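You operate a simulated robot arm through the tools that you are given. There is no shell and no other tool.

Carry out the task below with a simulated two-armed robot. There is one attempt and no reset: what you move stays moved.

Task
Give the dill pot its turn on the riser, wound to HIGH.
Fine: wind it down to LOW first; the small green pot comes off and stands on the bench end.

Only the result counts: the job must be done as asked and must still hold three seconds after the hand-in. Knocking over, shifting, dropping, spilling or breaking anything else fails it.

Robot
Two 7-joint arms with two-finger parallel grippers on one trunk that stands fixed in place. Base frame: the origin is at the foot of the trunk, x ahead of it, y to its left, z up. Units: mm, rad, N and s.
The left shoulder is at [85, 182, 1015], the right one opposite. With the tool pointing down near the work surface each hand reaches from about 320 to 760 mm from the base axis, measured 20 degrees to its own side. Payload 3.91 kg a hand.
The TCP of each hand is the grasp point between the finger pads, 30 mm short of the fingertips. In the tool frame z runs along the fingers and y along their closing line. The gripper opens to 110 mm. The fingers are 20 mm wide and 10 mm thick; the gripper's body (48 by 112 mm) begins 55 mm behind the TCP.
Orientation is told as [roll, pitch, yaw] about the base's x, y, z axes, in that order, counted from this pose: with the fingers straight down and closing along the base's y, the tool's x points along the base's -x, its y along +y and its z along -z.

Tools
- The arms move only by the tool nudge_tool. It takes "left_plan", "right_plan" or both (then of equal length, played together; a hand with none holds still); each is a list of rows, each a list of 7 numbers: the shift along the tool's x, y, z in units of 20 mm (1.0 is 20 mm), then the turn, a rotation vector about the tool's x, y, z in units of 8 degrees (1.0 is 8 degrees), then the opening, from 0 (shut) to 1 (fully open). In form: [[x, y, z, ax, ay, az, claw], ...]. A call has 1 to 20 rows; each row shifts and turns the commanded pose from where the row before left it, along the tool's axes as they then stand. A call with a number of a shift or a turn outside -1 to 1 is refused whole. A row lasts 0.2 s, in which the tool goes at most 50 mm and 0.15 rad; a call with a longer step from one row to the next is refused whole, and so is a gripper value outside its range. A pose out of reach is approached as far as the arm can. The call stops where the force on the tool passes 40 N (or 10 N more than at its start, if that is more) or the arm is blocked; 0.2 s more then pass. Each finger travels about 72 mm/s and halts on what it meets, pressing with about 38 N; the grip force reading is that of the motor and also rises with nothing between the fingers. The clock runs only during rows and for 0.2 s after the last one: add rows that do not move to give the fingers time. The reply holds the time, the measured pose of the TCP, the force on the tool along the base axes, the opening and the grip force, in the units named above and with some noise, with the torque about the TCP (base axes, N m) and any sound that the robot's microphone picked up.
- Cameras (640 x 400 px; columns grow to the right, rows downward): "scene" is now at [232.2, -47.8, 1229.9]; the picture's right is [-0.54, -0.84, -0.00], its down [-0.22, 0.14, -0.96] and it looks along [0.81, -0.52, -0.26] (base axes); focal length 214 px, centre (320, 200). "left" rides on the left gripper at [72, -17, -103] in its tool frame; the picture's right is [0.23, 0.97, 0.00], its down [-0.76, 0.18, -0.62] and it looks along [-0.61, 0.14, 0.78] (tool axes); focal length 222 px, centre (320, 200). "right" rides on the right gripper at [72, 17, -103] in its tool frame; the picture's right is [-0.23, 0.97, 0.00], its down [-0.76, -0.18, -0.62] and it looks along [-0.61, -0.14, 0.78] (tool axes); focal length 222 px, centre (320, 200).
- camera(camera): a new picture of that camera. The clock stands still meanwhile.
- raise_lower(by): moves the trunk up (or, below 0, down) by that many mm; the arms and the scene camera ride with it, the base frame stays. It gives what a move gives, with no picture.
- aim_head(pan, tilt): turns the head with the scene camera to pan (to the left, within 1.396 rad either way) and tilt (down, from -0.506 to 1.204), counted from straight ahead of the robot (the tilt from the chest, where the trunk bows). It gives what a move gives.
- probe_pixels(camera, pixels): for up to 12 pixels [column, row] of the newest picture of that camera ("zoom" is the newest enlarged one), the place [x, y, z] in the base frame of the surface seen there, good to about 3 mm. The clock stands still meanwhile.
- zoom(camera, box): a new picture of the part [left, top, right, bottom] of that camera's present view, enlarged. The clock stands still meanwhile.
- job_done(): hands the job in; it is judged then, once.

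Unless the task says otherwise, let go and move clear before handing in.

The tools are called after "Emit:" as name(argument=value, ...) on one line, values as JSON. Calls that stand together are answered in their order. nudge_tool: Moves the arms, as the interface text tells. Its arguments: {"type":"object","properties":{"left_plan":{"type":"array","items":{"type":"array","items":{"type":"number"}}},"right_plan":{"type":"array","items":{"type":"array","items":{"type":"number"}}}},"required":[]} The other tools are called the same way: raise_lower (by) moves the trunk up or down; aim_head (pan, tilt) turns the head that bears the scene camera; camera (camera) takes a picture; probe_pixels (camera, pixels) gives the place of the surface under pixels of a picture; zoom (camera, box) takes an enlarged picture of a part of a camera's view; job_done () hands the job in.

At the start:

```text
time: 0.0
left_eef_pos: [367.2, -38.8, 1147.4]
left_ee_rot: [0.002, 0.012, 0.006]
left_contact_force: [0.2, -0.4, 1.1]
left_ft_torque: [-0.03, 0.01, 0.01]
left_width: 109.9
left_gripper_force: 0.0
right_eef_pos: [303.9, -405.1, 1138.7]
right_ee_rot: [0.001, 0.001, 0.001]
right_contact_force: [-0.1, -0.5, -0.2]
right_ft_torque: [0.01, 0.01, 0.01]
right_width: 110.2
right_gripper_force: 0.1
trunk travel left (down, up): [-275.0, 239.0]
head pan, tilt (commanded): [-0.59, 0.705]
```

scene: 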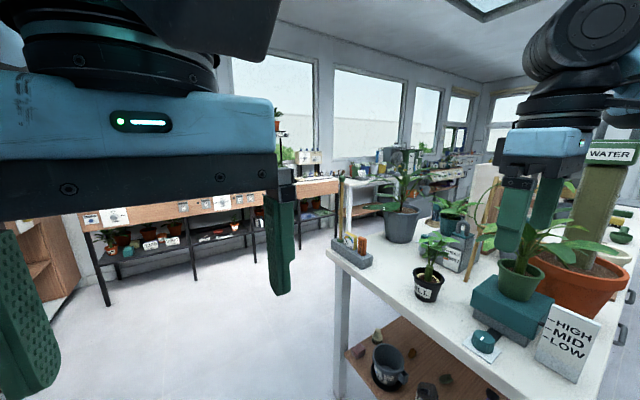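
right: 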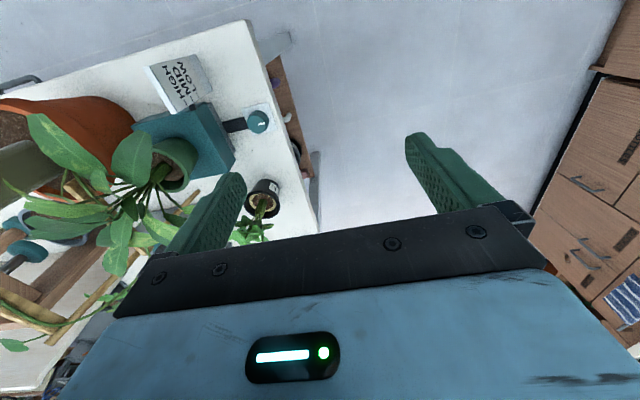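
left: 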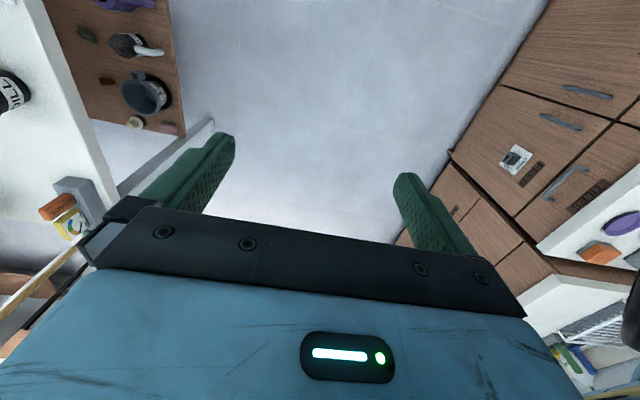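

The scene picture shows the riser (teal box near pixel 512,305) with the small green pot on it, a round knob at (483,342), a HIGH/MID/LOW card at (570,340), and the black "DILL" pot at (428,285). I'll turn the head toward the bench to see it better.

Emit:
aim_head(pan=-0.95, tilt=0.9)

```text
time: 0.8
left_eef_pos: [369.2, -37.7, 1143.9]
left_ee_rot: [0.003, 0.024, 0.01]
left_contact_force: [0.0, 0.1, -0.2]
left_ft_torque: [0.0, -0.02, 0.0]
left_width: 109.8
left_gripper_force: 0.0
right_eef_pos: [304.8, -405.4, 1138.3]
right_ee_rot: [0.001, 0.001, 0.002]
right_contact_force: [0.5, -0.5, -0.5]
right_ft_torque: [0.0, -0.02, -0.02]
right_width: 109.9
right_gripper_force: 0.0
trunk travel left (down, up): [-275.0, 239.0]
head pan, tilt (commanded): [-0.949, 0.901]
```

Emit:
camera(camera="scene")

Emit:
camera(camera="right")

```text
taken
```

scene: 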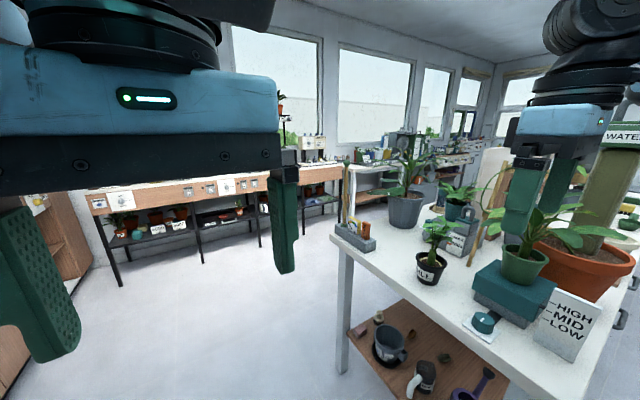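

```text
taken
```

right: 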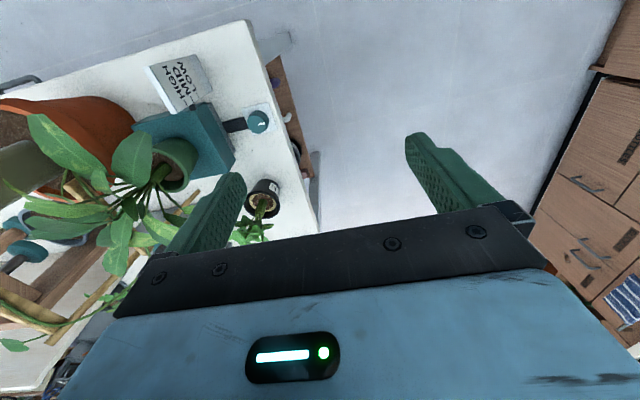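

The scene view has shifted only slightly (riser now at 512,290), so the head may still be moving. I'll send the aim again, farther down and right.

Emit:
aim_head(pan=-1.0, tilt=1.15)

Emit:
camera(camera="scene")

```text
time: 1.6
left_eef_pos: [369.7, -38.4, 1143.7]
left_ee_rot: [0.005, 0.023, 0.009]
left_contact_force: [0.1, 0.3, 0.6]
left_ft_torque: [-0.03, -0.02, 0.01]
left_width: 110.0
left_gripper_force: 0.0
right_eef_pos: [304.1, -404.2, 1139.3]
right_ee_rot: [-0.001, 0.001, 0.002]
right_contact_force: [0.3, -0.9, 0.9]
right_ft_torque: [-0.02, -0.02, -0.01]
right_width: 109.8
right_gripper_force: 0.1
trunk travel left (down, up): [-275.0, 239.0]
head pan, tilt (commanded): [-1.0, 1.15]
```

```text
taken
```

scene: 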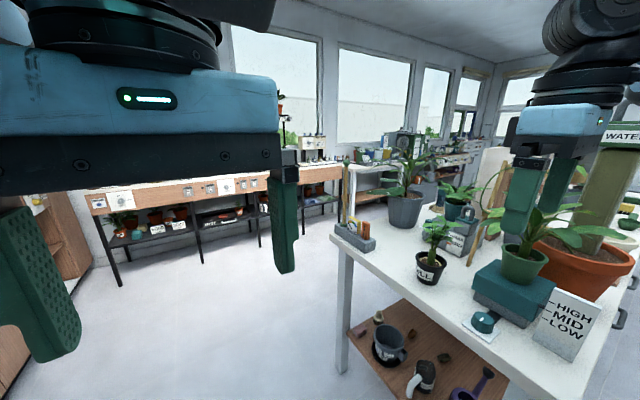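

The head did not move at the second command either (picture unchanged: riser still at 512,290), so it may be blocked, perhaps by the left arm held in front of it. First I'll probe the geometry of the bench items from what I see.

Emit:
probe_pixels(camera="scene", pixels=[[484, 322], [480, 333], [430, 268], [425, 278], [520, 268], [560, 320], [500, 300], [352, 237], [345, 262], [480, 360], [500, 350], [405, 210]])

Emit:
zoom(camera="scene", box=[330, 150, 640, 400])

```text
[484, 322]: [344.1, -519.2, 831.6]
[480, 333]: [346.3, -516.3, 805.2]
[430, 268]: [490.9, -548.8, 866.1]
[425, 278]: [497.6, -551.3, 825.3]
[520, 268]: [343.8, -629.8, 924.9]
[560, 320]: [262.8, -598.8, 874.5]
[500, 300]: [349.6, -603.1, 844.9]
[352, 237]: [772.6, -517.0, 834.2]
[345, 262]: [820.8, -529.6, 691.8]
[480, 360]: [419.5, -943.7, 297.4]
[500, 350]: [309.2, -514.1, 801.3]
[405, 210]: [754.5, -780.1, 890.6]
```

```text
1.60 times, centred on (485, 275) of scene
```

zoom: 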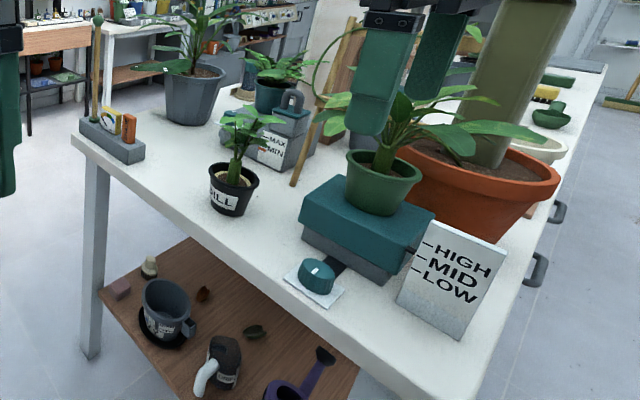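

The bench top is at z≈800, the knob is at about (344,-519,832), the dill pot at about (491,-549) and the green pot at about (344,-630,925). Before moving the left arm aside to free the head, I'll check what surrounds it and the right hand.

Emit:
probe_pixels(camera="left", pixels=[[515, 160], [600, 95], [540, 240], [600, 255], [440, 190], [620, 225], [60, 210], [145, 95], [580, 360]])

Emit:
probe_pixels(camera="right", pixels=[[258, 121], [265, 190], [175, 165], [180, 80], [250, 25], [290, 180], [235, 125], [15, 110], [40, 110], [180, 125], [120, 45], [610, 60]])

Emit:
zoom(camera="right", box=[0, 0, 320, 200])

```text
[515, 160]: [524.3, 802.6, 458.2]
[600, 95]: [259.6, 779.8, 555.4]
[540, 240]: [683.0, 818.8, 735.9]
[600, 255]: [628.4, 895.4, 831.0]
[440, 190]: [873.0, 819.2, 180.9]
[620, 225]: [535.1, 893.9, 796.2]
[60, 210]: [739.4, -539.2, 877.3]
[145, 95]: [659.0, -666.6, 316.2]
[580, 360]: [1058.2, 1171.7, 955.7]
```

```text
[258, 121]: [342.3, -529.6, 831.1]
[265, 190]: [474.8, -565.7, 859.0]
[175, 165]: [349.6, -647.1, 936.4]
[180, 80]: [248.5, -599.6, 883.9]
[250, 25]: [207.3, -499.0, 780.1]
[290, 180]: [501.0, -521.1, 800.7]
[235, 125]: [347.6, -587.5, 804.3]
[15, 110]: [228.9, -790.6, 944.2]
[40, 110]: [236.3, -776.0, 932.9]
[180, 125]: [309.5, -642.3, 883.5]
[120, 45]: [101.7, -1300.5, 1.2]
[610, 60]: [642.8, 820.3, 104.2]
```

```text
2.00 times, centred on (160, 100) of right
```

zoom: 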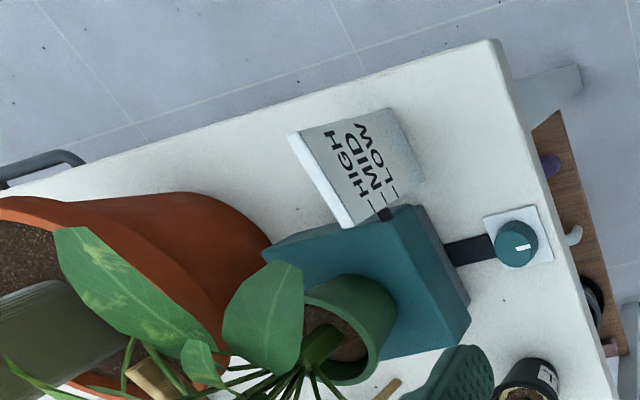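

Cabinets are beyond y=780, so there is free space to the left. I'll move the left hand +y by about 240 mm to unblock the head's view.

Emit:
nudge_tool(left_plan=[[0, 1, 0, 0, 0, 0, 1], [0, 1, 0, 0, 0, 0, 1], [0, 1, 0, 0, 0, 0, 1], [0, 1, 0, 0, 0, 0, 1], [0, 1, 0, 0, 0, 0, 1], [0, 1, 0, 0, 0, 0, 1], [0, 1, 0, 0, 0, 0, 1], [0, 1, 0, 0, 0, 0, 1], [0, 1, 0, 0, 0, 0, 1], [0, 1, 0, 0, 0, 0, 1], [0, 1, 0, 0, 0, 0, 1], [0, 1, 0, 0, 0, 0, 1]])

Emit:
camera(camera="scene")

```text
time: 2.6
left_eef_pos: [372.5, 37.4, 1140.6]
left_ee_rot: [0.015, 0.022, 0.025]
left_contact_force: [-1.0, -1.1, 0.7]
left_ft_torque: [-0.03, -0.01, 0.03]
left_width: 110.1
left_gripper_force: 0.1
right_eef_pos: [304.4, -404.6, 1139.4]
right_ee_rot: [-0.002, 0.0, 0.0]
right_contact_force: [0.2, 0.0, -0.6]
right_ft_torque: [-0.03, 0.05, 0.0]
right_width: 109.8
right_gripper_force: 0.1
trunk travel left (down, up): [-275.0, 239.0]
head pan, tilt (commanded): [-1.0, 1.15]
stopped in row 5 (left hand): the force on the tool passed its limit at 67 N (the readings are from after the stop); the commanded pose is now the measured one
```

```text
taken
```

scene: 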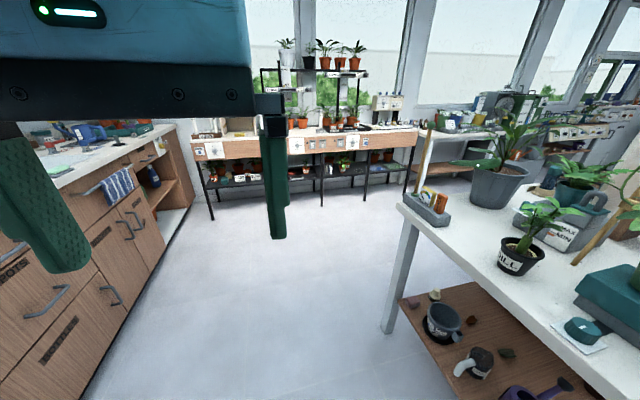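

The scene view swung left as the left hand moved, and the tool felt 67 N: the left gripper is touching the head. I'll back the hand straight away from the head (+x, i.e. tool -x).

Emit:
nudge_tool(left_plan=[[-1, 0, 0, 0, 0, 0, 1], [-1, 0, 0, 0, 0, 0, 1], [-1, 0, 0, 0, 0, 0, 1], [-1, 0, 0, 0, 0, 0, 1], [-1, 0, 0, 0, 0, 0, 1]])

Emit:
camera(camera="scene")

```text
time: 3.5
left_eef_pos: [434.2, 35.4, 1135.5]
left_ee_rot: [0.021, 0.002, 0.055]
left_contact_force: [34.8, -36.2, -44.0]
left_ft_torque: [5.13, 0.84, 3.4]
left_width: 109.8
left_gripper_force: 0.1
right_eef_pos: [305.5, -406.1, 1138.7]
right_ee_rot: [0.001, 0.002, 0.003]
right_contact_force: [0.5, -0.4, -0.7]
right_ft_torque: [0.0, 0.04, 0.04]
right_width: 109.8
right_gripper_force: 0.1
trunk travel left (down, up): [-275.0, 239.0]
head pan, tilt (commanded): [-1.0, 1.15]
stopped in row 4 (left hand): the force on the tool passed its limit at 86 N (the readings are from after the stop); the commanded pose is now the measured one
```

```text
taken
```

scene: 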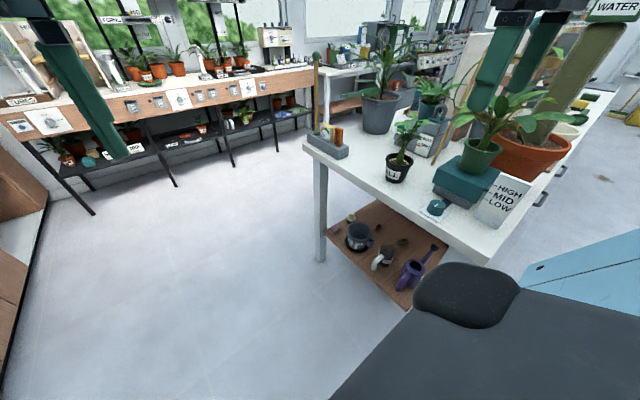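

The reading [34.8,-36.2,-44] N says the head is pressing the left hand forward, right and down. I'll move the hand along that push (forward, slightly right, down) until it is clear.

Emit:
nudge_tool(left_plan=[[-0.7, -0.4, 0.8, 0, 0, 0, 1], [-0.7, -0.4, 0.8, 0, 0, 0, 1], [-0.7, -0.4, 0.8, 0, 0, 0, 1], [-0.7, -0.2, 0.8, 0, 0, 0, 1]])

Emit:
camera(camera="scene")

Emit:
camera(camera="left")

```text
time: 4.5
left_eef_pos: [487.2, 14.1, 1077.5]
left_ee_rot: [0.009, 0.001, 0.043]
left_contact_force: [-0.6, -0.4, 0.2]
left_ft_torque: [0.01, -0.03, -0.01]
left_width: 110.0
left_gripper_force: 0.1
right_eef_pos: [304.9, -404.4, 1140.0]
right_ee_rot: [-0.001, 0.002, 0.002]
right_contact_force: [1.0, -0.5, -0.2]
right_ft_torque: [0.01, 0.0, -0.01]
right_width: 109.7
right_gripper_force: 0.1
trunk travel left (down, up): [-275.0, 239.0]
head pan, tilt (commanded): [-1.0, 1.15]
```

```text
taken
```

scene: 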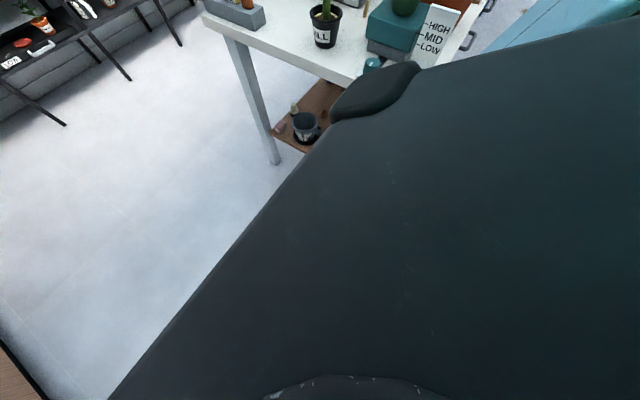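

```text
taken
```

left: 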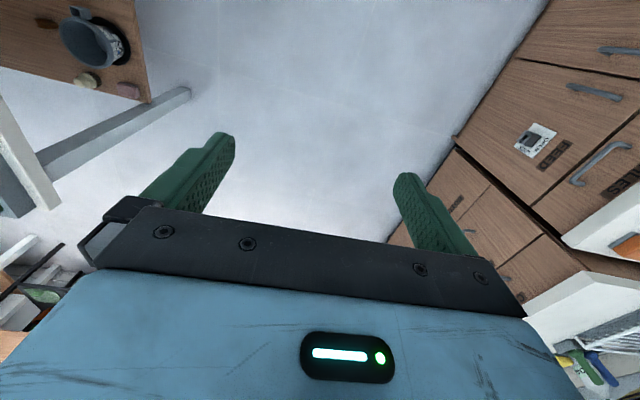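

The left hand is free (force near zero) and the head now moves: it looks down on the trunk with the bench at the top. I'll move the left hand farther left, then raise the tilt and pan more right.

Emit:
nudge_tool(left_plan=[[0, 1, 0, 0, 0, 0, 1], [0, 1, 0, 0, 0, 0, 1], [0, 1, 0, 0, 0, 0, 1], [0, 1, 0, 0, 0, 0, 1], [0, 1, 0, 0, 0, 0, 1], [0, 1, 0, 0, 0, 0, 1], [0, 1, 0, 0, 0, 0, 1], [0, 1, 0, 0, 0, 0, 1], [0, 1, 0, 0, 0, 0, 1], [0, 1, 0, 0, 0, 0, 1], [0, 1, 0, 0, 0, 0, 1], [0, 1, 0, 0, 0, 0, 1]])

Emit:
aim_head(pan=-1.1, tilt=0.75)

Emit:
camera(camera="scene")

```text
time: 7.1
left_eef_pos: [475.7, 252.8, 1077.8]
left_ee_rot: [0.012, 0.002, 0.041]
left_contact_force: [-0.1, 0.0, 0.0]
left_ft_torque: [-0.03, 0.0, -0.01]
left_width: 109.9
left_gripper_force: 0.0
right_eef_pos: [304.2, -404.4, 1138.6]
right_ee_rot: [0.0, 0.001, 0.002]
right_contact_force: [-0.5, 0.1, 0.1]
right_ft_torque: [-0.03, -0.01, -0.03]
right_width: 109.5
right_gripper_force: 0.0
trunk travel left (down, up): [-275.0, 239.0]
head pan, tilt (commanded): [-1.0, 1.15]
```

```text
time: 8.0
left_eef_pos: [478.0, 252.5, 1077.7]
left_ee_rot: [0.013, 0.001, 0.045]
left_contact_force: [-0.1, 0.0, 0.2]
left_ft_torque: [0.01, 0.01, -0.02]
left_width: 110.0
left_gripper_force: 0.1
right_eef_pos: [303.2, -403.9, 1139.5]
right_ee_rot: [0.001, -0.001, 0.002]
right_contact_force: [-0.9, 1.1, -0.3]
right_ft_torque: [-0.03, 0.0, 0.04]
right_width: 110.2
right_gripper_force: 0.2
trunk travel left (down, up): [-275.0, 239.0]
head pan, tilt (commanded): [-1.1, 0.75]
```

```text
taken
```

scene: 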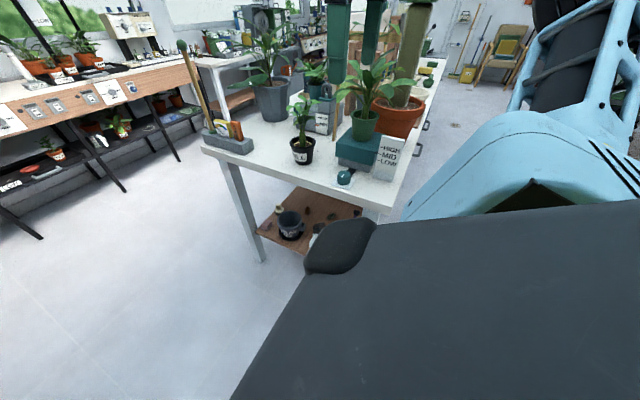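

Now the whole bench is in view (pixels 200-440 by 60-210). I'll zoom in on it.

Emit:
zoom(camera="scene", box=[190, 40, 460, 215])

Emit:
aim_head(pan=-1.05, tilt=0.5)

Emit:
camera(camera="scene")

```text
2.29 times, centred on (325, 128) of scene
```

zoom: 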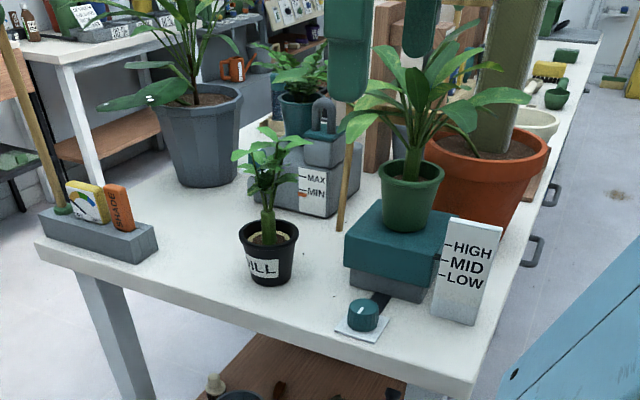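

```text
time: 8.7
left_eef_pos: [476.9, 250.8, 1077.7]
left_ee_rot: [0.013, 0.001, 0.042]
left_contact_force: [-0.5, 0.3, -0.2]
left_ft_torque: [0.01, 0.06, -0.01]
left_width: 109.8
left_gripper_force: 0.1
right_eef_pos: [304.9, -405.6, 1138.5]
right_ee_rot: [0.0, -0.001, 0.002]
right_contact_force: [0.1, -0.1, -0.4]
right_ft_torque: [0.0, 0.0, 0.02]
right_width: 110.0
right_gripper_force: 0.1
trunk travel left (down, up): [-275.0, 239.0]
head pan, tilt (commanded): [-1.051, 0.499]
```

```text
taken
```

scene: 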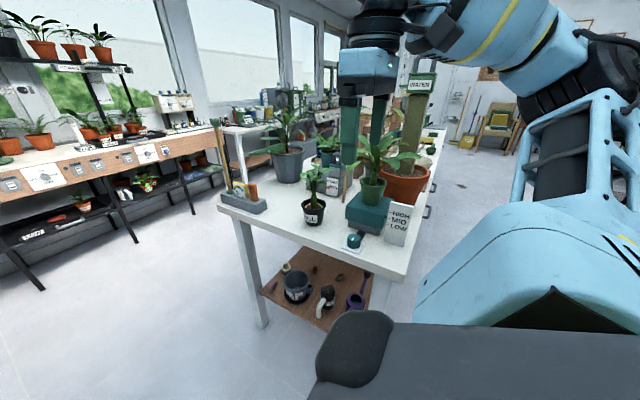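

The full bench is visible: rack at (245,200), dill pot at (314,212), riser at (370,212), knob at (354,240), card at (397,224). I'll zoom in on several parts to read the pointer and look for a marked "bench end".

Emit:
zoom(camera="scene", box=[280, 140, 440, 260])

Emit:
probe_pixels(camera="scene", pixels=[[222, 203], [405, 272], [443, 132], [430, 215], [300, 230], [270, 215], [385, 250], [232, 190], [262, 208], [330, 225], [340, 200], [420, 160]])

Emit:
zoom(camera="scene", box=[330, 180, 420, 260])

```text
3.33 times, centred on (360, 200) of scene
```

zoom: 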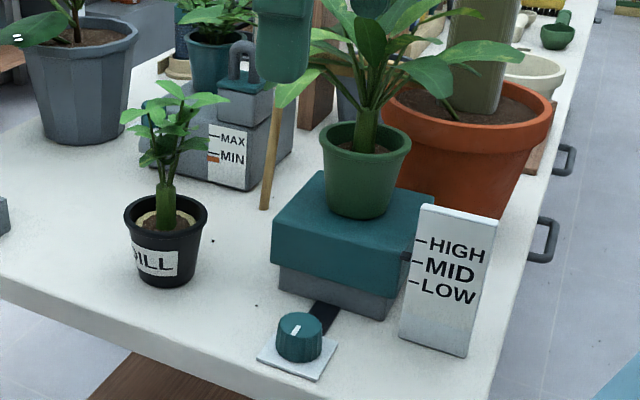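

```text
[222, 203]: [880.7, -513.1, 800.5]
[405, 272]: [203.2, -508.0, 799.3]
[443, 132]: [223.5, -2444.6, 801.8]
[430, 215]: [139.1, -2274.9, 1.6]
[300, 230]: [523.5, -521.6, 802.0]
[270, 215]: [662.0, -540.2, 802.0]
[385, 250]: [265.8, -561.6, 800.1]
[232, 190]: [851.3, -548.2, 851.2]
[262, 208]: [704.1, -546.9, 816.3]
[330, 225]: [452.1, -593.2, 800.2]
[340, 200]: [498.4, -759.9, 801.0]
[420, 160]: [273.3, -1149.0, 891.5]
```

```text
5.00 times, centred on (375, 220) of scene
```

zoom: 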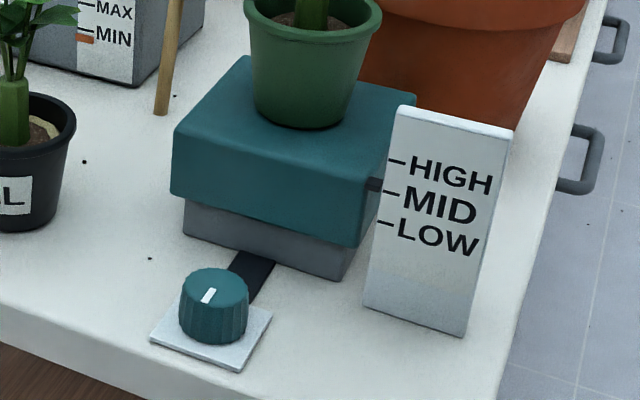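

The pointer (dark tick at zoom pixel 373,184) lies between the HIGH (400,163) and MID (395,193) lines from this angle. I'll probe the riser, pointer, card lines, knob, and pots for exact places.

Emit:
probe_pixels(camera="zoom", pixels=[[372, 184], [393, 163], [388, 193], [382, 223], [208, 295], [190, 345], [240, 365], [250, 320], [172, 195], [355, 245], [245, 70], [345, 275]])

Emit:
probe_pixels(camera="zoom", pixels=[[375, 20], [250, 10], [310, 40], [310, 125], [255, 55], [355, 70], [180, 130], [400, 108], [510, 130], [465, 333], [365, 303], [272, 312]])

```text
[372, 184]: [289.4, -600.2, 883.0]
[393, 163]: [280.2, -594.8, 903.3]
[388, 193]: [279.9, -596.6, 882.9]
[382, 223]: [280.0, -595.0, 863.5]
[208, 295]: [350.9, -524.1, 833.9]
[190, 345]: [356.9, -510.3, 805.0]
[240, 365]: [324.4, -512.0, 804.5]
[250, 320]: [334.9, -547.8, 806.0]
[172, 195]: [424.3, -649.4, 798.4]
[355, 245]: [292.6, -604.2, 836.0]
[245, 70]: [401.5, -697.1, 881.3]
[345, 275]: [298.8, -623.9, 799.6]
```

```text
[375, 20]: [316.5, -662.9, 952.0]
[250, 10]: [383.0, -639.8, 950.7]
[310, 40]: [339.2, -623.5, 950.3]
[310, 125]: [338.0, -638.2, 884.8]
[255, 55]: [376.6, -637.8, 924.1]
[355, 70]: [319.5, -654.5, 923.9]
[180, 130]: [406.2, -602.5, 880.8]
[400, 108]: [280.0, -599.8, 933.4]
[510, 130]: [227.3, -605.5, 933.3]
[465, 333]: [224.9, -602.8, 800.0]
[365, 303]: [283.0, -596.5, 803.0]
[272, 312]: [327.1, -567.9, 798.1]
```

Pointer is at z=883, level with the MID line (883); HIGH is at 903 and LOW at 863.5. Riser cap spans about x 292-408, y -603 to -697. Now I'll look closely at both plants and the knob marker.

Emit:
zoom(camera="scene", box=[290, 100, 450, 220])

Emit:
zoom(camera="scene", box=[330, 220, 380, 260])

Emit:
zoom(camera="scene", box=[290, 150, 340, 240])

```text
3.33 times, centred on (370, 160) of scene
```

zoom: 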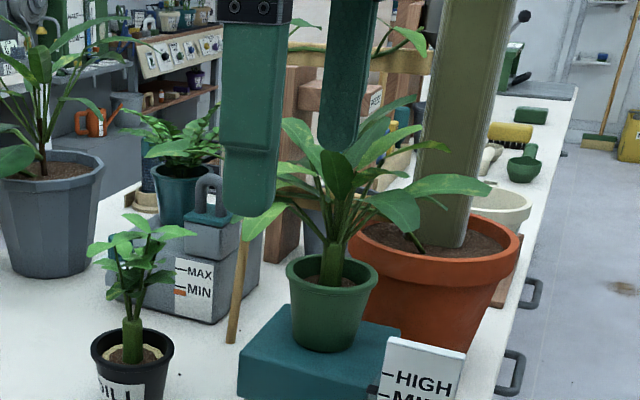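

```text
10.00 times, centred on (355, 240) of scene
```

zoom: 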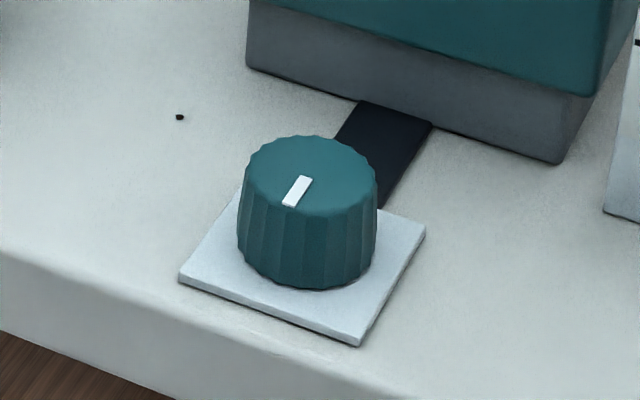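

```text
4.44 times, centred on (315, 195) of scene
```

zoom: 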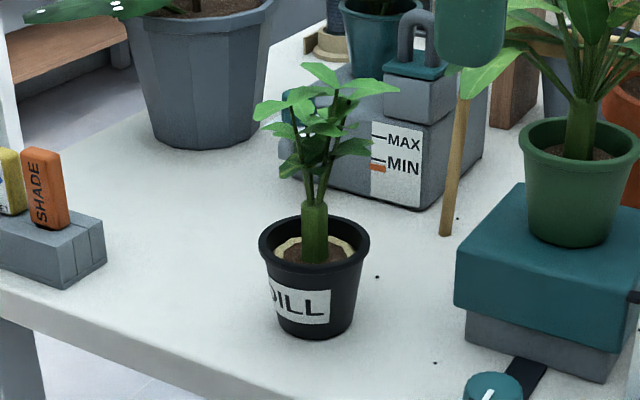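

The knob's marker line points toward the bench front (about +y). I'll probe the plants' leaves to know how much height is free under them.

Emit:
zoom(camera="scene", box=[290, 100, 450, 220])

Emit:
probe_pixels(camera="zoom", pixels=[[265, 220], [300, 198], [400, 210], [450, 185], [335, 165], [300, 135], [335, 265], [375, 150], [130, 345], [105, 248], [160, 232], [130, 270]])

Emit:
probe_pixels(camera="zoom", pixels=[[240, 100], [350, 100], [450, 120], [235, 310], [245, 250], [95, 350], [172, 352], [130, 335], [135, 385], [270, 255], [288, 265], [378, 268]])

```text
3.33 times, centred on (370, 160) of scene
```

zoom: 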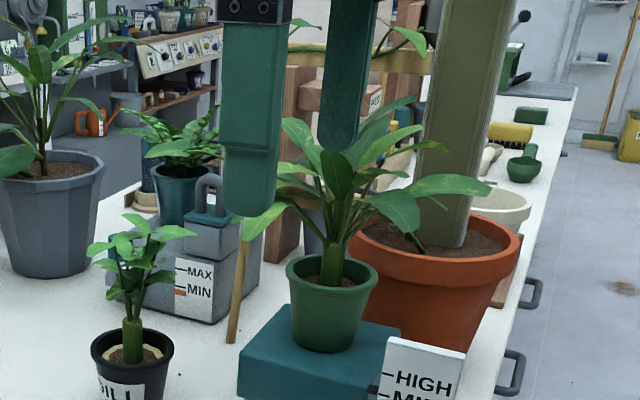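

```text
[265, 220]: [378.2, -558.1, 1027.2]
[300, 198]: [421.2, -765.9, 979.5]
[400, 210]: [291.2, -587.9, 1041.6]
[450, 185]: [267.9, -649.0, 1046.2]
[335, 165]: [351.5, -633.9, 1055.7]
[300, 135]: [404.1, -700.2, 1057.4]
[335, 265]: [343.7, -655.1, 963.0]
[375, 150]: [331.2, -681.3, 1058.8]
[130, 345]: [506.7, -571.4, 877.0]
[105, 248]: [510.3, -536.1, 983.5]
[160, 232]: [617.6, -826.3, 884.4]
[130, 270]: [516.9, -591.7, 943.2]
```

```text
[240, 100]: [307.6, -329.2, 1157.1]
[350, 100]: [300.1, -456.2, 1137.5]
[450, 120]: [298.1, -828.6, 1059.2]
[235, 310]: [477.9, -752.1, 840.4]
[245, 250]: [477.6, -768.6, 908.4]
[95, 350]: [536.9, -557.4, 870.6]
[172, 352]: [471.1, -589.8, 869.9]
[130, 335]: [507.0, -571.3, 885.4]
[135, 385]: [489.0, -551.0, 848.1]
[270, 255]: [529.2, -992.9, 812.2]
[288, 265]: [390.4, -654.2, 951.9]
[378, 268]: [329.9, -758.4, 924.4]
```

The green pot's centre is about (353,-659) with rim radius ~38 at z≈951; its leaves spread above z≈1020, one tip hanging near (378,-558,1027) close to the knob, so I'll work the knob with the hand leaning toward me. First I turn the right hand -90° in yaw in free air.

Emit:
nudge_tool(right_plan=[[0, 0, 0, 0, 0, 1, 1], [0, 0, 0, 0, 0, 1, 1], [0, 0, 0, 0, 0, 1, 1], [0, 0, 0, 0, 0, 1, 1], [0, 0, 0, 0, 0, 1, 1], [0, 0, 0, 0, 0, 1, 1], [0, 0, 0, 0, 0, 1, 1], [0, 0, 0, 0, 0, 1, 1], [0, 0, 0, 0, 0, 1, 1], [0, 0, 0, 0, 0, 1, 1], [0, 0, 0, 0, 0, 1, 1], [0, 0, 0, 0, 0, 0.25, 1]])

Emit:
camera(camera="right")

Emit:
camera(camera="scene")

```text
time: 11.3
left_eef_pos: [477.3, 252.0, 1078.4]
left_ee_rot: [0.012, 0.001, 0.043]
left_contact_force: [0.3, 0.5, -0.3]
left_ft_torque: [-0.01, -0.03, 0.01]
left_width: 110.0
left_gripper_force: 0.0
right_eef_pos: [304.1, -404.6, 1138.0]
right_ee_rot: [-0.001, -0.001, -1.57]
right_contact_force: [0.6, -1.4, -1.0]
right_ft_torque: [-0.02, 0.01, 0.01]
right_width: 109.8
right_gripper_force: 0.0
trunk travel left (down, up): [-275.0, 239.0]
head pan, tilt (commanded): [-1.051, 0.499]
```

```text
taken
```

right: 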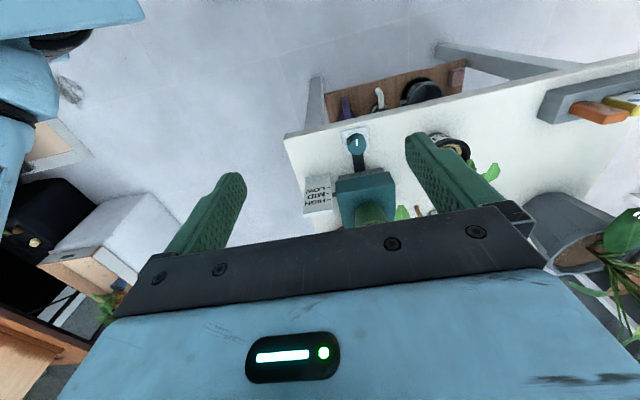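

```text
taken
```

scene: 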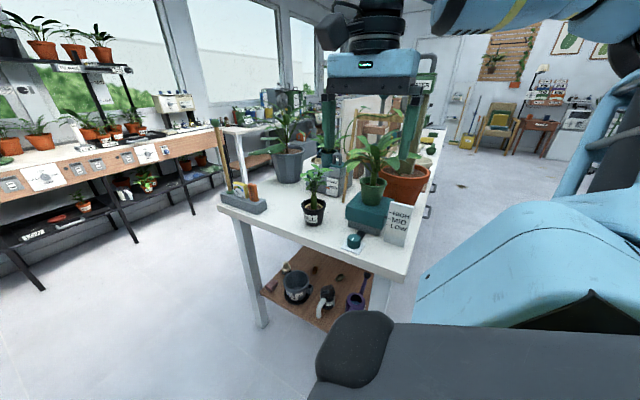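

The hand is at yaw -1.57 as planned; the knob shows at right-camera pixel (355,143). Next: lean the hand 15° so it tips toward me, and go down to a point 120 mm back from the knob along that axis.

Emit:
nudge_tool(right_plan=[[0, 0, 0, 0, -0.9375, 0, 0.7], [0, 0, 0, 0, -0.9375, 0, 0.7], [-0.2065, 0.2, 0.987, 0, 0, 0, 0.7], [-0.2065, 0.2, 0.987, 0, 0, 0, 0.7], [-0.2065, 0.2, 0.987, 0, 0, 0, 0.7], [-0.2065, 0.2, 0.987, 0, 0, 0, 0.7], [-0.2065, 0.2, 0.987, 0, 0, 0, 0.7], [-0.2065, 0.2, 0.987, 0, 0, 0, 0.7], [-0.2065, 0.2, 0.987, 0, 0, 0, 0.7], [-0.2065, 0.2, 0.987, 0, 0, 0, 0.7], [-0.2065, 0.2, 0.987, 0, 0, 0, 0.7], [-0.2065, 0.2, 0.987, 0, 0, 0, 0.7], [0, 0, 0, 0, 0, 0, 0.7]])

Emit:
camera(camera="right")

Emit:
camera(camera="scene")

```text
time: 14.1
left_eef_pos: [476.2, 253.2, 1077.0]
left_ee_rot: [0.012, 0.002, 0.044]
left_contact_force: [0.1, 1.2, 0.0]
left_ft_torque: [0.02, -0.02, 0.01]
left_width: 110.1
left_gripper_force: 0.0
right_eef_pos: [344.2, -494.8, 958.5]
right_ee_rot: [-0.002, -0.261, -1.57]
right_contact_force: [0.7, -0.6, -0.3]
right_ft_torque: [-0.02, 0.02, -0.02]
right_width: 77.2
right_gripper_force: 0.1
trunk travel left (down, up): [-275.0, 239.0]
head pan, tilt (commanded): [-1.051, 0.499]
```

```text
taken
```

right: 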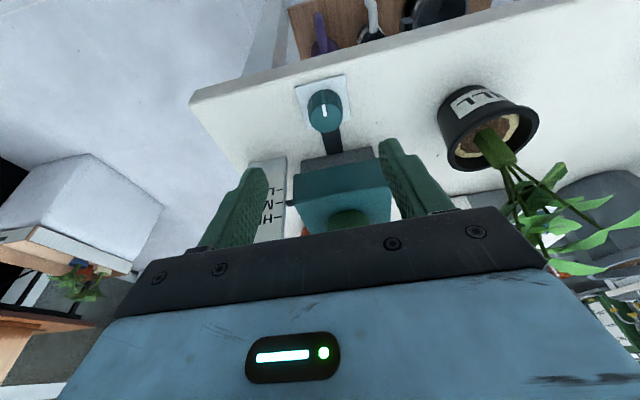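

```text
taken
```

scene: 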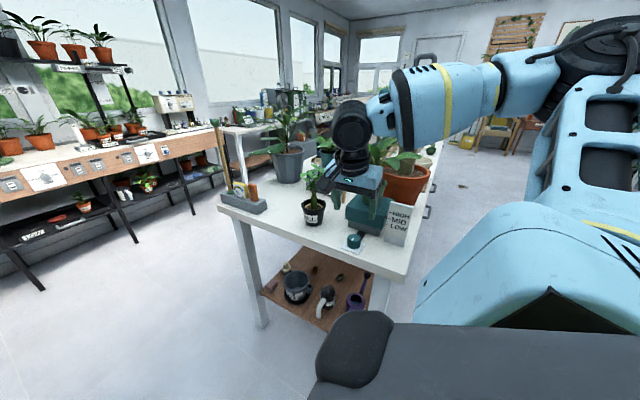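

The right camera shows the knob at (325,110) with its line pointing up-picture (toward me). I'll zoom and probe its edges for the axis position.

Emit:
zoom(camera="right", box=[280, 60, 380, 160])

Emit:
probe_pixels(camera="right", pixels=[[324, 95], [324, 103], [325, 112], [312, 105], [337, 100], [311, 112], [340, 108], [300, 85], [345, 78], [318, 125], [330, 140], [324, 120]])

```text
4.00 times, centred on (330, 110) of right
```

zoom: 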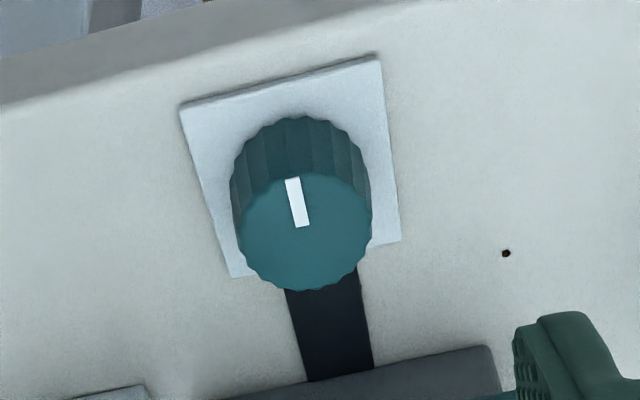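

```text
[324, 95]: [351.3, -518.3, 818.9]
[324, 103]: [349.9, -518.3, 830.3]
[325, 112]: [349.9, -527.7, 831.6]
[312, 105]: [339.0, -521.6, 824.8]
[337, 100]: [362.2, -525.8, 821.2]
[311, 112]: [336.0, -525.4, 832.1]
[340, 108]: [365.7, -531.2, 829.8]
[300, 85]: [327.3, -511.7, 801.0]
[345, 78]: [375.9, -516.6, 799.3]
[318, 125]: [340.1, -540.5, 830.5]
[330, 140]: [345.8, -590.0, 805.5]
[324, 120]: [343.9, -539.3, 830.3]
```

Emit:
probe_pixels(camera="zoom", pixels=[[305, 230], [245, 232], [365, 225], [300, 178], [303, 283], [240, 180], [365, 165], [290, 183], [303, 223]])

```text
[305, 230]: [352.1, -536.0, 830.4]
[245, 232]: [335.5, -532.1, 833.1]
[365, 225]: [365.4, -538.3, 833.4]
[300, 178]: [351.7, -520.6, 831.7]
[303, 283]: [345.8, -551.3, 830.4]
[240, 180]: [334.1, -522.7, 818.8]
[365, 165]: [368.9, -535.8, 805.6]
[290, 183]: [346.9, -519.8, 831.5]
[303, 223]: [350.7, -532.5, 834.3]
```

The knob axis is about (350.5,-535.5), top z≈832, radius ~17. I'll centre the hand on it and go down to just above, with fingers straddling.

Emit:
nudge_tool(right_plan=[[-0.458, 0.315, 0, 0, 0, 0, 0.7], [0, 0, 1, 0, 0, 0, 0.7], [0, 0, 1, 0, 0, 0, 0.7], [0, 0, 1, 0, 0, 0, 0.7], [0, 0, 1, 0, 0, 0, 0.7], [0, 0, 0.5, 0, 0, 0, 0.7], [0, 0, 0, 0, 0, 0, 0.7]])

Emit:
camera(camera="right")

Emit:
zoom(camera="scene", box=[290, 140, 450, 270])

```text
time: 15.7
left_eef_pos: [476.0, 252.9, 1077.7]
left_ee_rot: [0.012, 0.002, 0.043]
left_contact_force: [-0.3, 0.4, 0.3]
left_ft_torque: [-0.01, -0.03, 0.03]
left_width: 110.0
left_gripper_force: 0.1
right_eef_pos: [352.0, -528.1, 875.3]
right_ee_rot: [0.001, -0.262, -1.57]
right_contact_force: [-0.4, -0.4, 0.9]
right_ft_torque: [-0.01, -0.05, -0.02]
right_width: 77.2
right_gripper_force: 0.2
trunk travel left (down, up): [-275.0, 239.0]
head pan, tilt (commanded): [-1.051, 0.499]
```

```text
taken
```

right: 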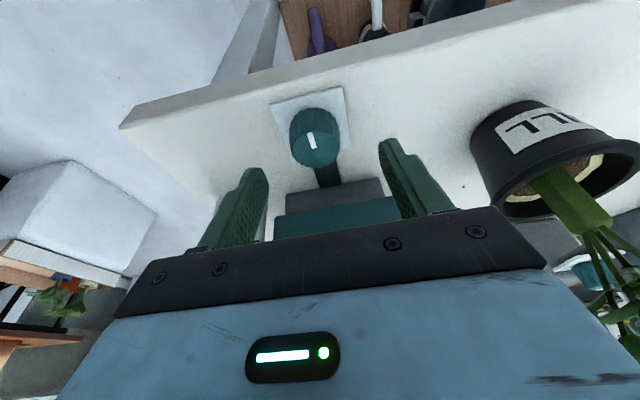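

```text
3.08 times, centred on (370, 205) of scene
```

zoom: 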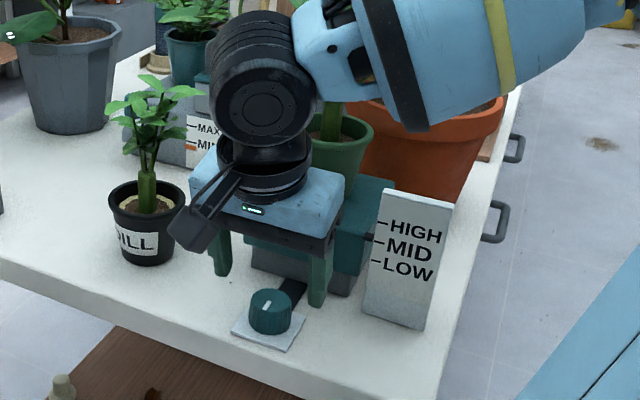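

The fingers straddle the knob line; hand at (352,-528,875). I'll re-probe the knob from this closer view before the last descent.

Emit:
zoom(camera="right", box=[260, 80, 380, 200])

Emit:
probe_pixels(camera="right", pixels=[[296, 150], [336, 143], [313, 133], [318, 165], [316, 150], [312, 135], [293, 120], [334, 115], [270, 103], [340, 90], [315, 148]])

```text
3.33 times, centred on (320, 140) of right
```

zoom: 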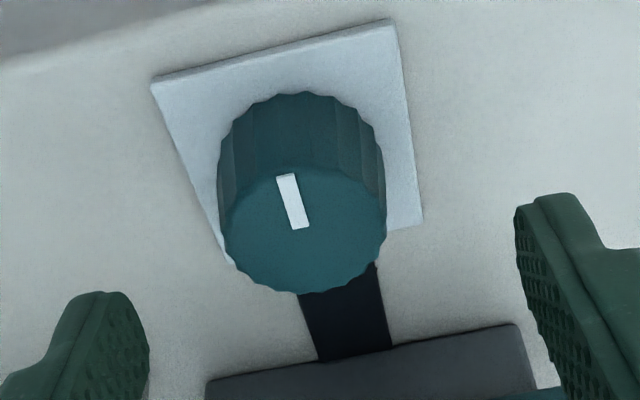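

```text
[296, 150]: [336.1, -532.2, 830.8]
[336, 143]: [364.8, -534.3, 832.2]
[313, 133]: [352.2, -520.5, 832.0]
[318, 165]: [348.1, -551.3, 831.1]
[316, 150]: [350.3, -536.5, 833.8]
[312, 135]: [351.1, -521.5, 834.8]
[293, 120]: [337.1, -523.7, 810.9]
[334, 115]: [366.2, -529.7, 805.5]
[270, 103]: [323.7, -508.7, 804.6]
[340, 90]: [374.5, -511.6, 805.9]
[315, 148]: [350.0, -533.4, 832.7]
```

The knob axis is confirmed at (350.5,-535.5), top z≈832, plate z≈805. I'll lower to TCP z≈842 with tips ~5 mm above the plate, then close gently and hold.

Emit:
nudge_tool(right_plan=[[0.07, -0.075, 0.86, 0, 0, 0, 0.7], [0, 0, 0.86, 0, 0, 0, 0.7], [0, 0, 0, 0, 0, 0, 0.7]])

Emit:
camera(camera="right")

```text
time: 16.5
left_eef_pos: [476.5, 252.6, 1078.0]
left_ee_rot: [0.012, 0.002, 0.044]
left_contact_force: [-0.5, 0.3, -0.1]
left_ft_torque: [-0.01, 0.04, -0.04]
left_width: 109.8
left_gripper_force: 0.1
right_eef_pos: [349.4, -534.6, 840.7]
right_ee_rot: [-0.002, -0.263, -1.569]
right_contact_force: [0.2, 0.3, -0.2]
right_ft_torque: [0.0, 0.02, -0.02]
right_width: 76.9
right_gripper_force: 0.1
trunk travel left (down, up): [-275.0, 239.0]
head pan, tilt (commanded): [-1.051, 0.499]
```

```text
taken
```

right: 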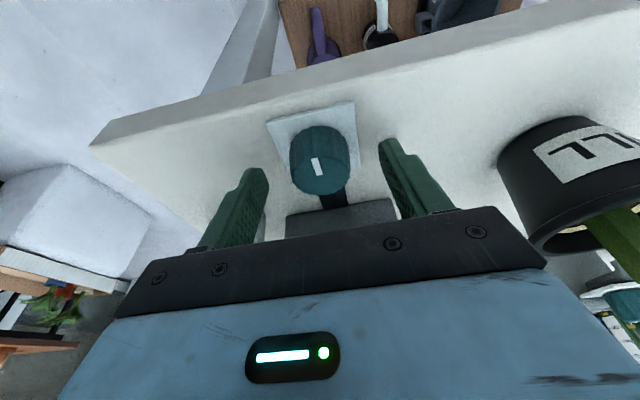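

The fingers now flank the knob on both sides. I'll close on it.

Emit:
nudge_tool(right_plan=[[0, 0, 0, 0, 0, 0, 0.45], [0, 0, 0, 0, 0, 0, 0.2], [0, 0, 0, 0, 0, 0, 0.2], [0, 0, 0, 0, 0, 0, 0.2]])

Emit:
camera(camera="right")

```text
time: 17.5
left_eef_pos: [476.5, 252.4, 1077.0]
left_ee_rot: [0.013, 0.002, 0.042]
left_contact_force: [-0.5, -0.2, 0.3]
left_ft_torque: [0.0, -0.01, 0.01]
left_width: 110.2
left_gripper_force: 0.0
right_eef_pos: [350.6, -536.2, 840.9]
right_ee_rot: [0.001, -0.263, -1.569]
right_contact_force: [6.0, 0.3, 0.2]
right_ft_torque: [0.17, -0.33, 0.06]
right_width: 37.3
right_gripper_force: 45.3
trunk travel left (down, up): [-275.0, 239.0]
head pan, tilt (commanded): [-1.051, 0.499]
```

```text
taken
```

right: 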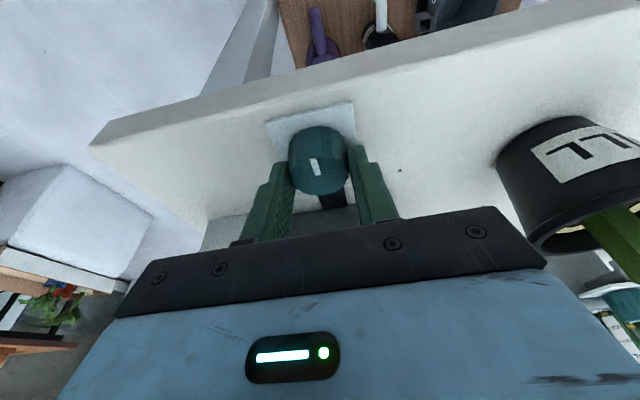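

The knob is held (width 37.3 mm, grip 45 N). I'll turn it 15° clockwise (seen from above) as a test and check which way the riser goes.

Emit:
nudge_tool(right_plan=[[0, 0, 0, 0.2426, 0, 0.9056, 0.2], [0, 0, 0, 0.2426, 0, 0.9056, 0.2], [0, 0, 0, 0, 0, 0, 0.2]])

Emit:
zoom(camera="scene", box=[330, 180, 420, 260])

Emit:
camera(camera="right")

```text
time: 18.3
left_eef_pos: [478.5, 252.6, 1076.9]
left_ee_rot: [0.014, 0.001, 0.043]
left_contact_force: [-0.3, 0.7, 0.2]
left_ft_torque: [0.03, -0.04, 0.01]
left_width: 110.2
left_gripper_force: 0.1
right_eef_pos: [350.1, -536.2, 840.5]
right_ee_rot: [0.002, -0.263, -1.833]
right_contact_force: [12.7, 0.4, 1.3]
right_ft_torque: [0.19, -0.59, 0.01]
right_width: 37.2
right_gripper_force: 45.1
trunk travel left (down, up): [-275.0, 239.0]
head pan, tilt (commanded): [-1.051, 0.499]
```

```text
5.00 times, centred on (375, 220) of scene
```

zoom: 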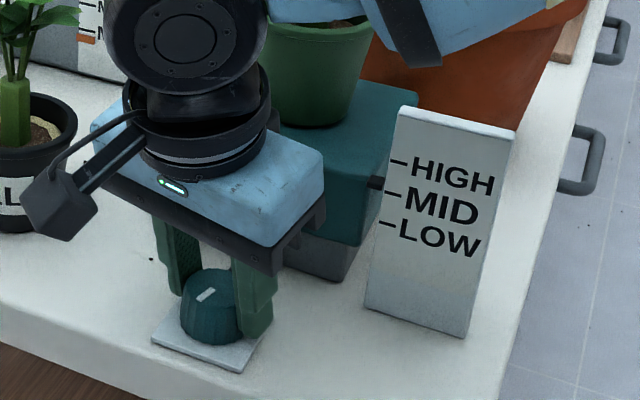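

```text
taken
```

right: 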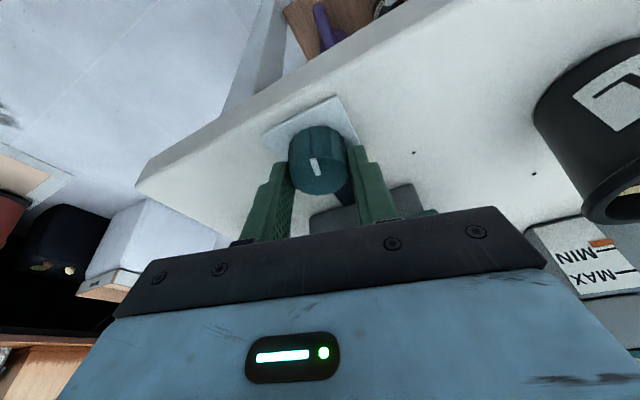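

The knob turned with the hand (marker line rotated) and the pointer is now at zoom (376,182). I'll measure its height.

Emit:
probe_pixels(camera="zoom", pixels=[[375, 182], [376, 181], [374, 184], [390, 193], [396, 162], [384, 222], [360, 240], [350, 150], [400, 90], [345, 277]])

Emit:
zoom(camera="scene", box=[380, 195, 420, 235])

```text
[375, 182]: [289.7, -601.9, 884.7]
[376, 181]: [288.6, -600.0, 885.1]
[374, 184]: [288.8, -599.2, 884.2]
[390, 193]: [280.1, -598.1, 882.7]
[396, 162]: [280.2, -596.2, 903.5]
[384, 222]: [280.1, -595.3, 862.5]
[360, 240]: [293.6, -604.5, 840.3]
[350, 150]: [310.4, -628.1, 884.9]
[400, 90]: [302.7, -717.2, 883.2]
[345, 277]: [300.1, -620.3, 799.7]
```

```text
10.00 times, centred on (400, 215) of scene
```

zoom: 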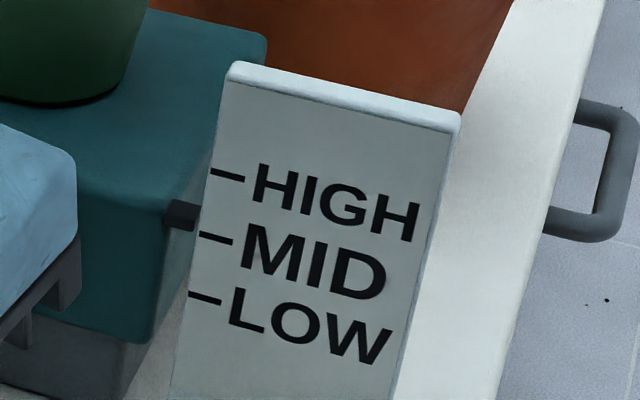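

Turning clockwise raised the pointer (883.0 → 884.7, about 1.7 mm for 15°), so counter-clockwise lowers it. I'll turn 75° counter-clockwise now.

Emit:
nudge_tool(right_plan=[[0, 0, 0, -0.2426, 0, -0.9056, 0.2], [0, 0, 0, -0.2426, 0, -0.9056, 0.2], [0, 0, 0, -0.2426, 0, -0.9056, 0.2], [0, 0, 0, -0.2426, 0, -0.9056, 0.2], [0, 0, 0, -0.2426, 0, -0.9056, 0.2], [0, 0, 0, -0.2426, 0, -0.9056, 0.2], [0, 0, 0, -0.2426, 0, -0.9056, 0.2], [0, 0, 0, -0.2426, 0, -0.9056, 0.2], [0, 0, 0, -0.2426, 0, -0.9056, 0.2], [0, 0, 0, -0.2426, 0, -0.9056, 0.2], [0, 0, 0, 0, 0, 0, 0.2]])

Emit:
zoom(camera="scene", box=[330, 180, 420, 260])

Emit:
camera(camera="right")

```text
time: 20.7
left_eef_pos: [477.6, 252.2, 1078.4]
left_ee_rot: [0.012, -0.001, 0.044]
left_contact_force: [-0.3, 0.3, -0.8]
left_ft_torque: [-0.02, 0.0, -0.01]
left_width: 110.1
left_gripper_force: 0.1
right_eef_pos: [348.4, -534.4, 840.4]
right_ee_rot: [-0.001, -0.263, -0.521]
right_contact_force: [-1.4, -14.6, 9.6]
right_ft_torque: [-0.46, 0.34, 0.03]
right_width: 37.2
right_gripper_force: 45.3
trunk travel left (down, up): [-275.0, 239.0]
head pan, tilt (commanded): [-1.051, 0.499]
```

```text
5.00 times, centred on (375, 220) of scene
```

zoom: 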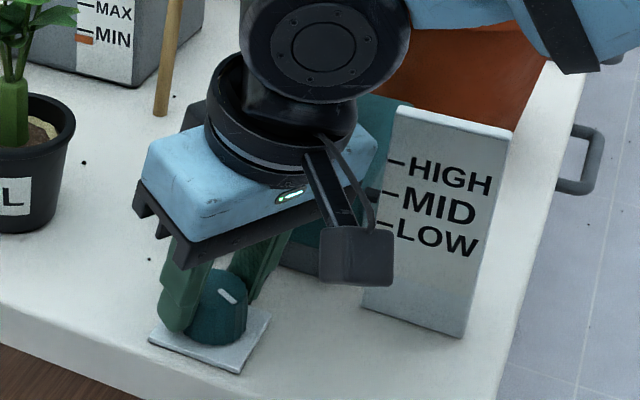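

```text
taken
```

right: 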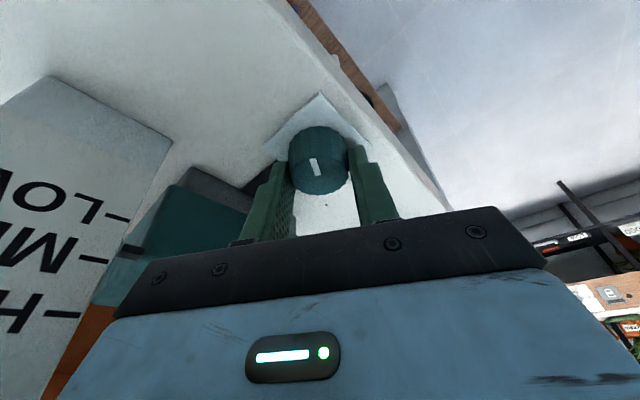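

In the right camera the pointer (130,250) now sits between the MID line (95,260) and the LOW line (115,215). I'll measure it.

Emit:
zoom(camera="right", box=[60, 170, 220, 290])

Emit:
probe_pixels(camera="right", pixels=[[130, 250], [128, 249], [98, 260], [118, 216], [135, 250], [72, 314]])

```text
3.33 times, centred on (140, 230) of right
```

zoom: 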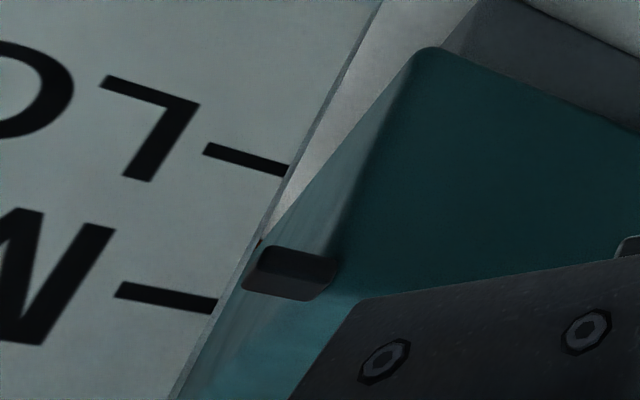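

```text
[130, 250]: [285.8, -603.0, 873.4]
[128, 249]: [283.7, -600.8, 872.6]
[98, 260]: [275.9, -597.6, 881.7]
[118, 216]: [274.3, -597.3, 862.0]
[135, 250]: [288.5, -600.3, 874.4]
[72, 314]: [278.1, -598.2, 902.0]
```

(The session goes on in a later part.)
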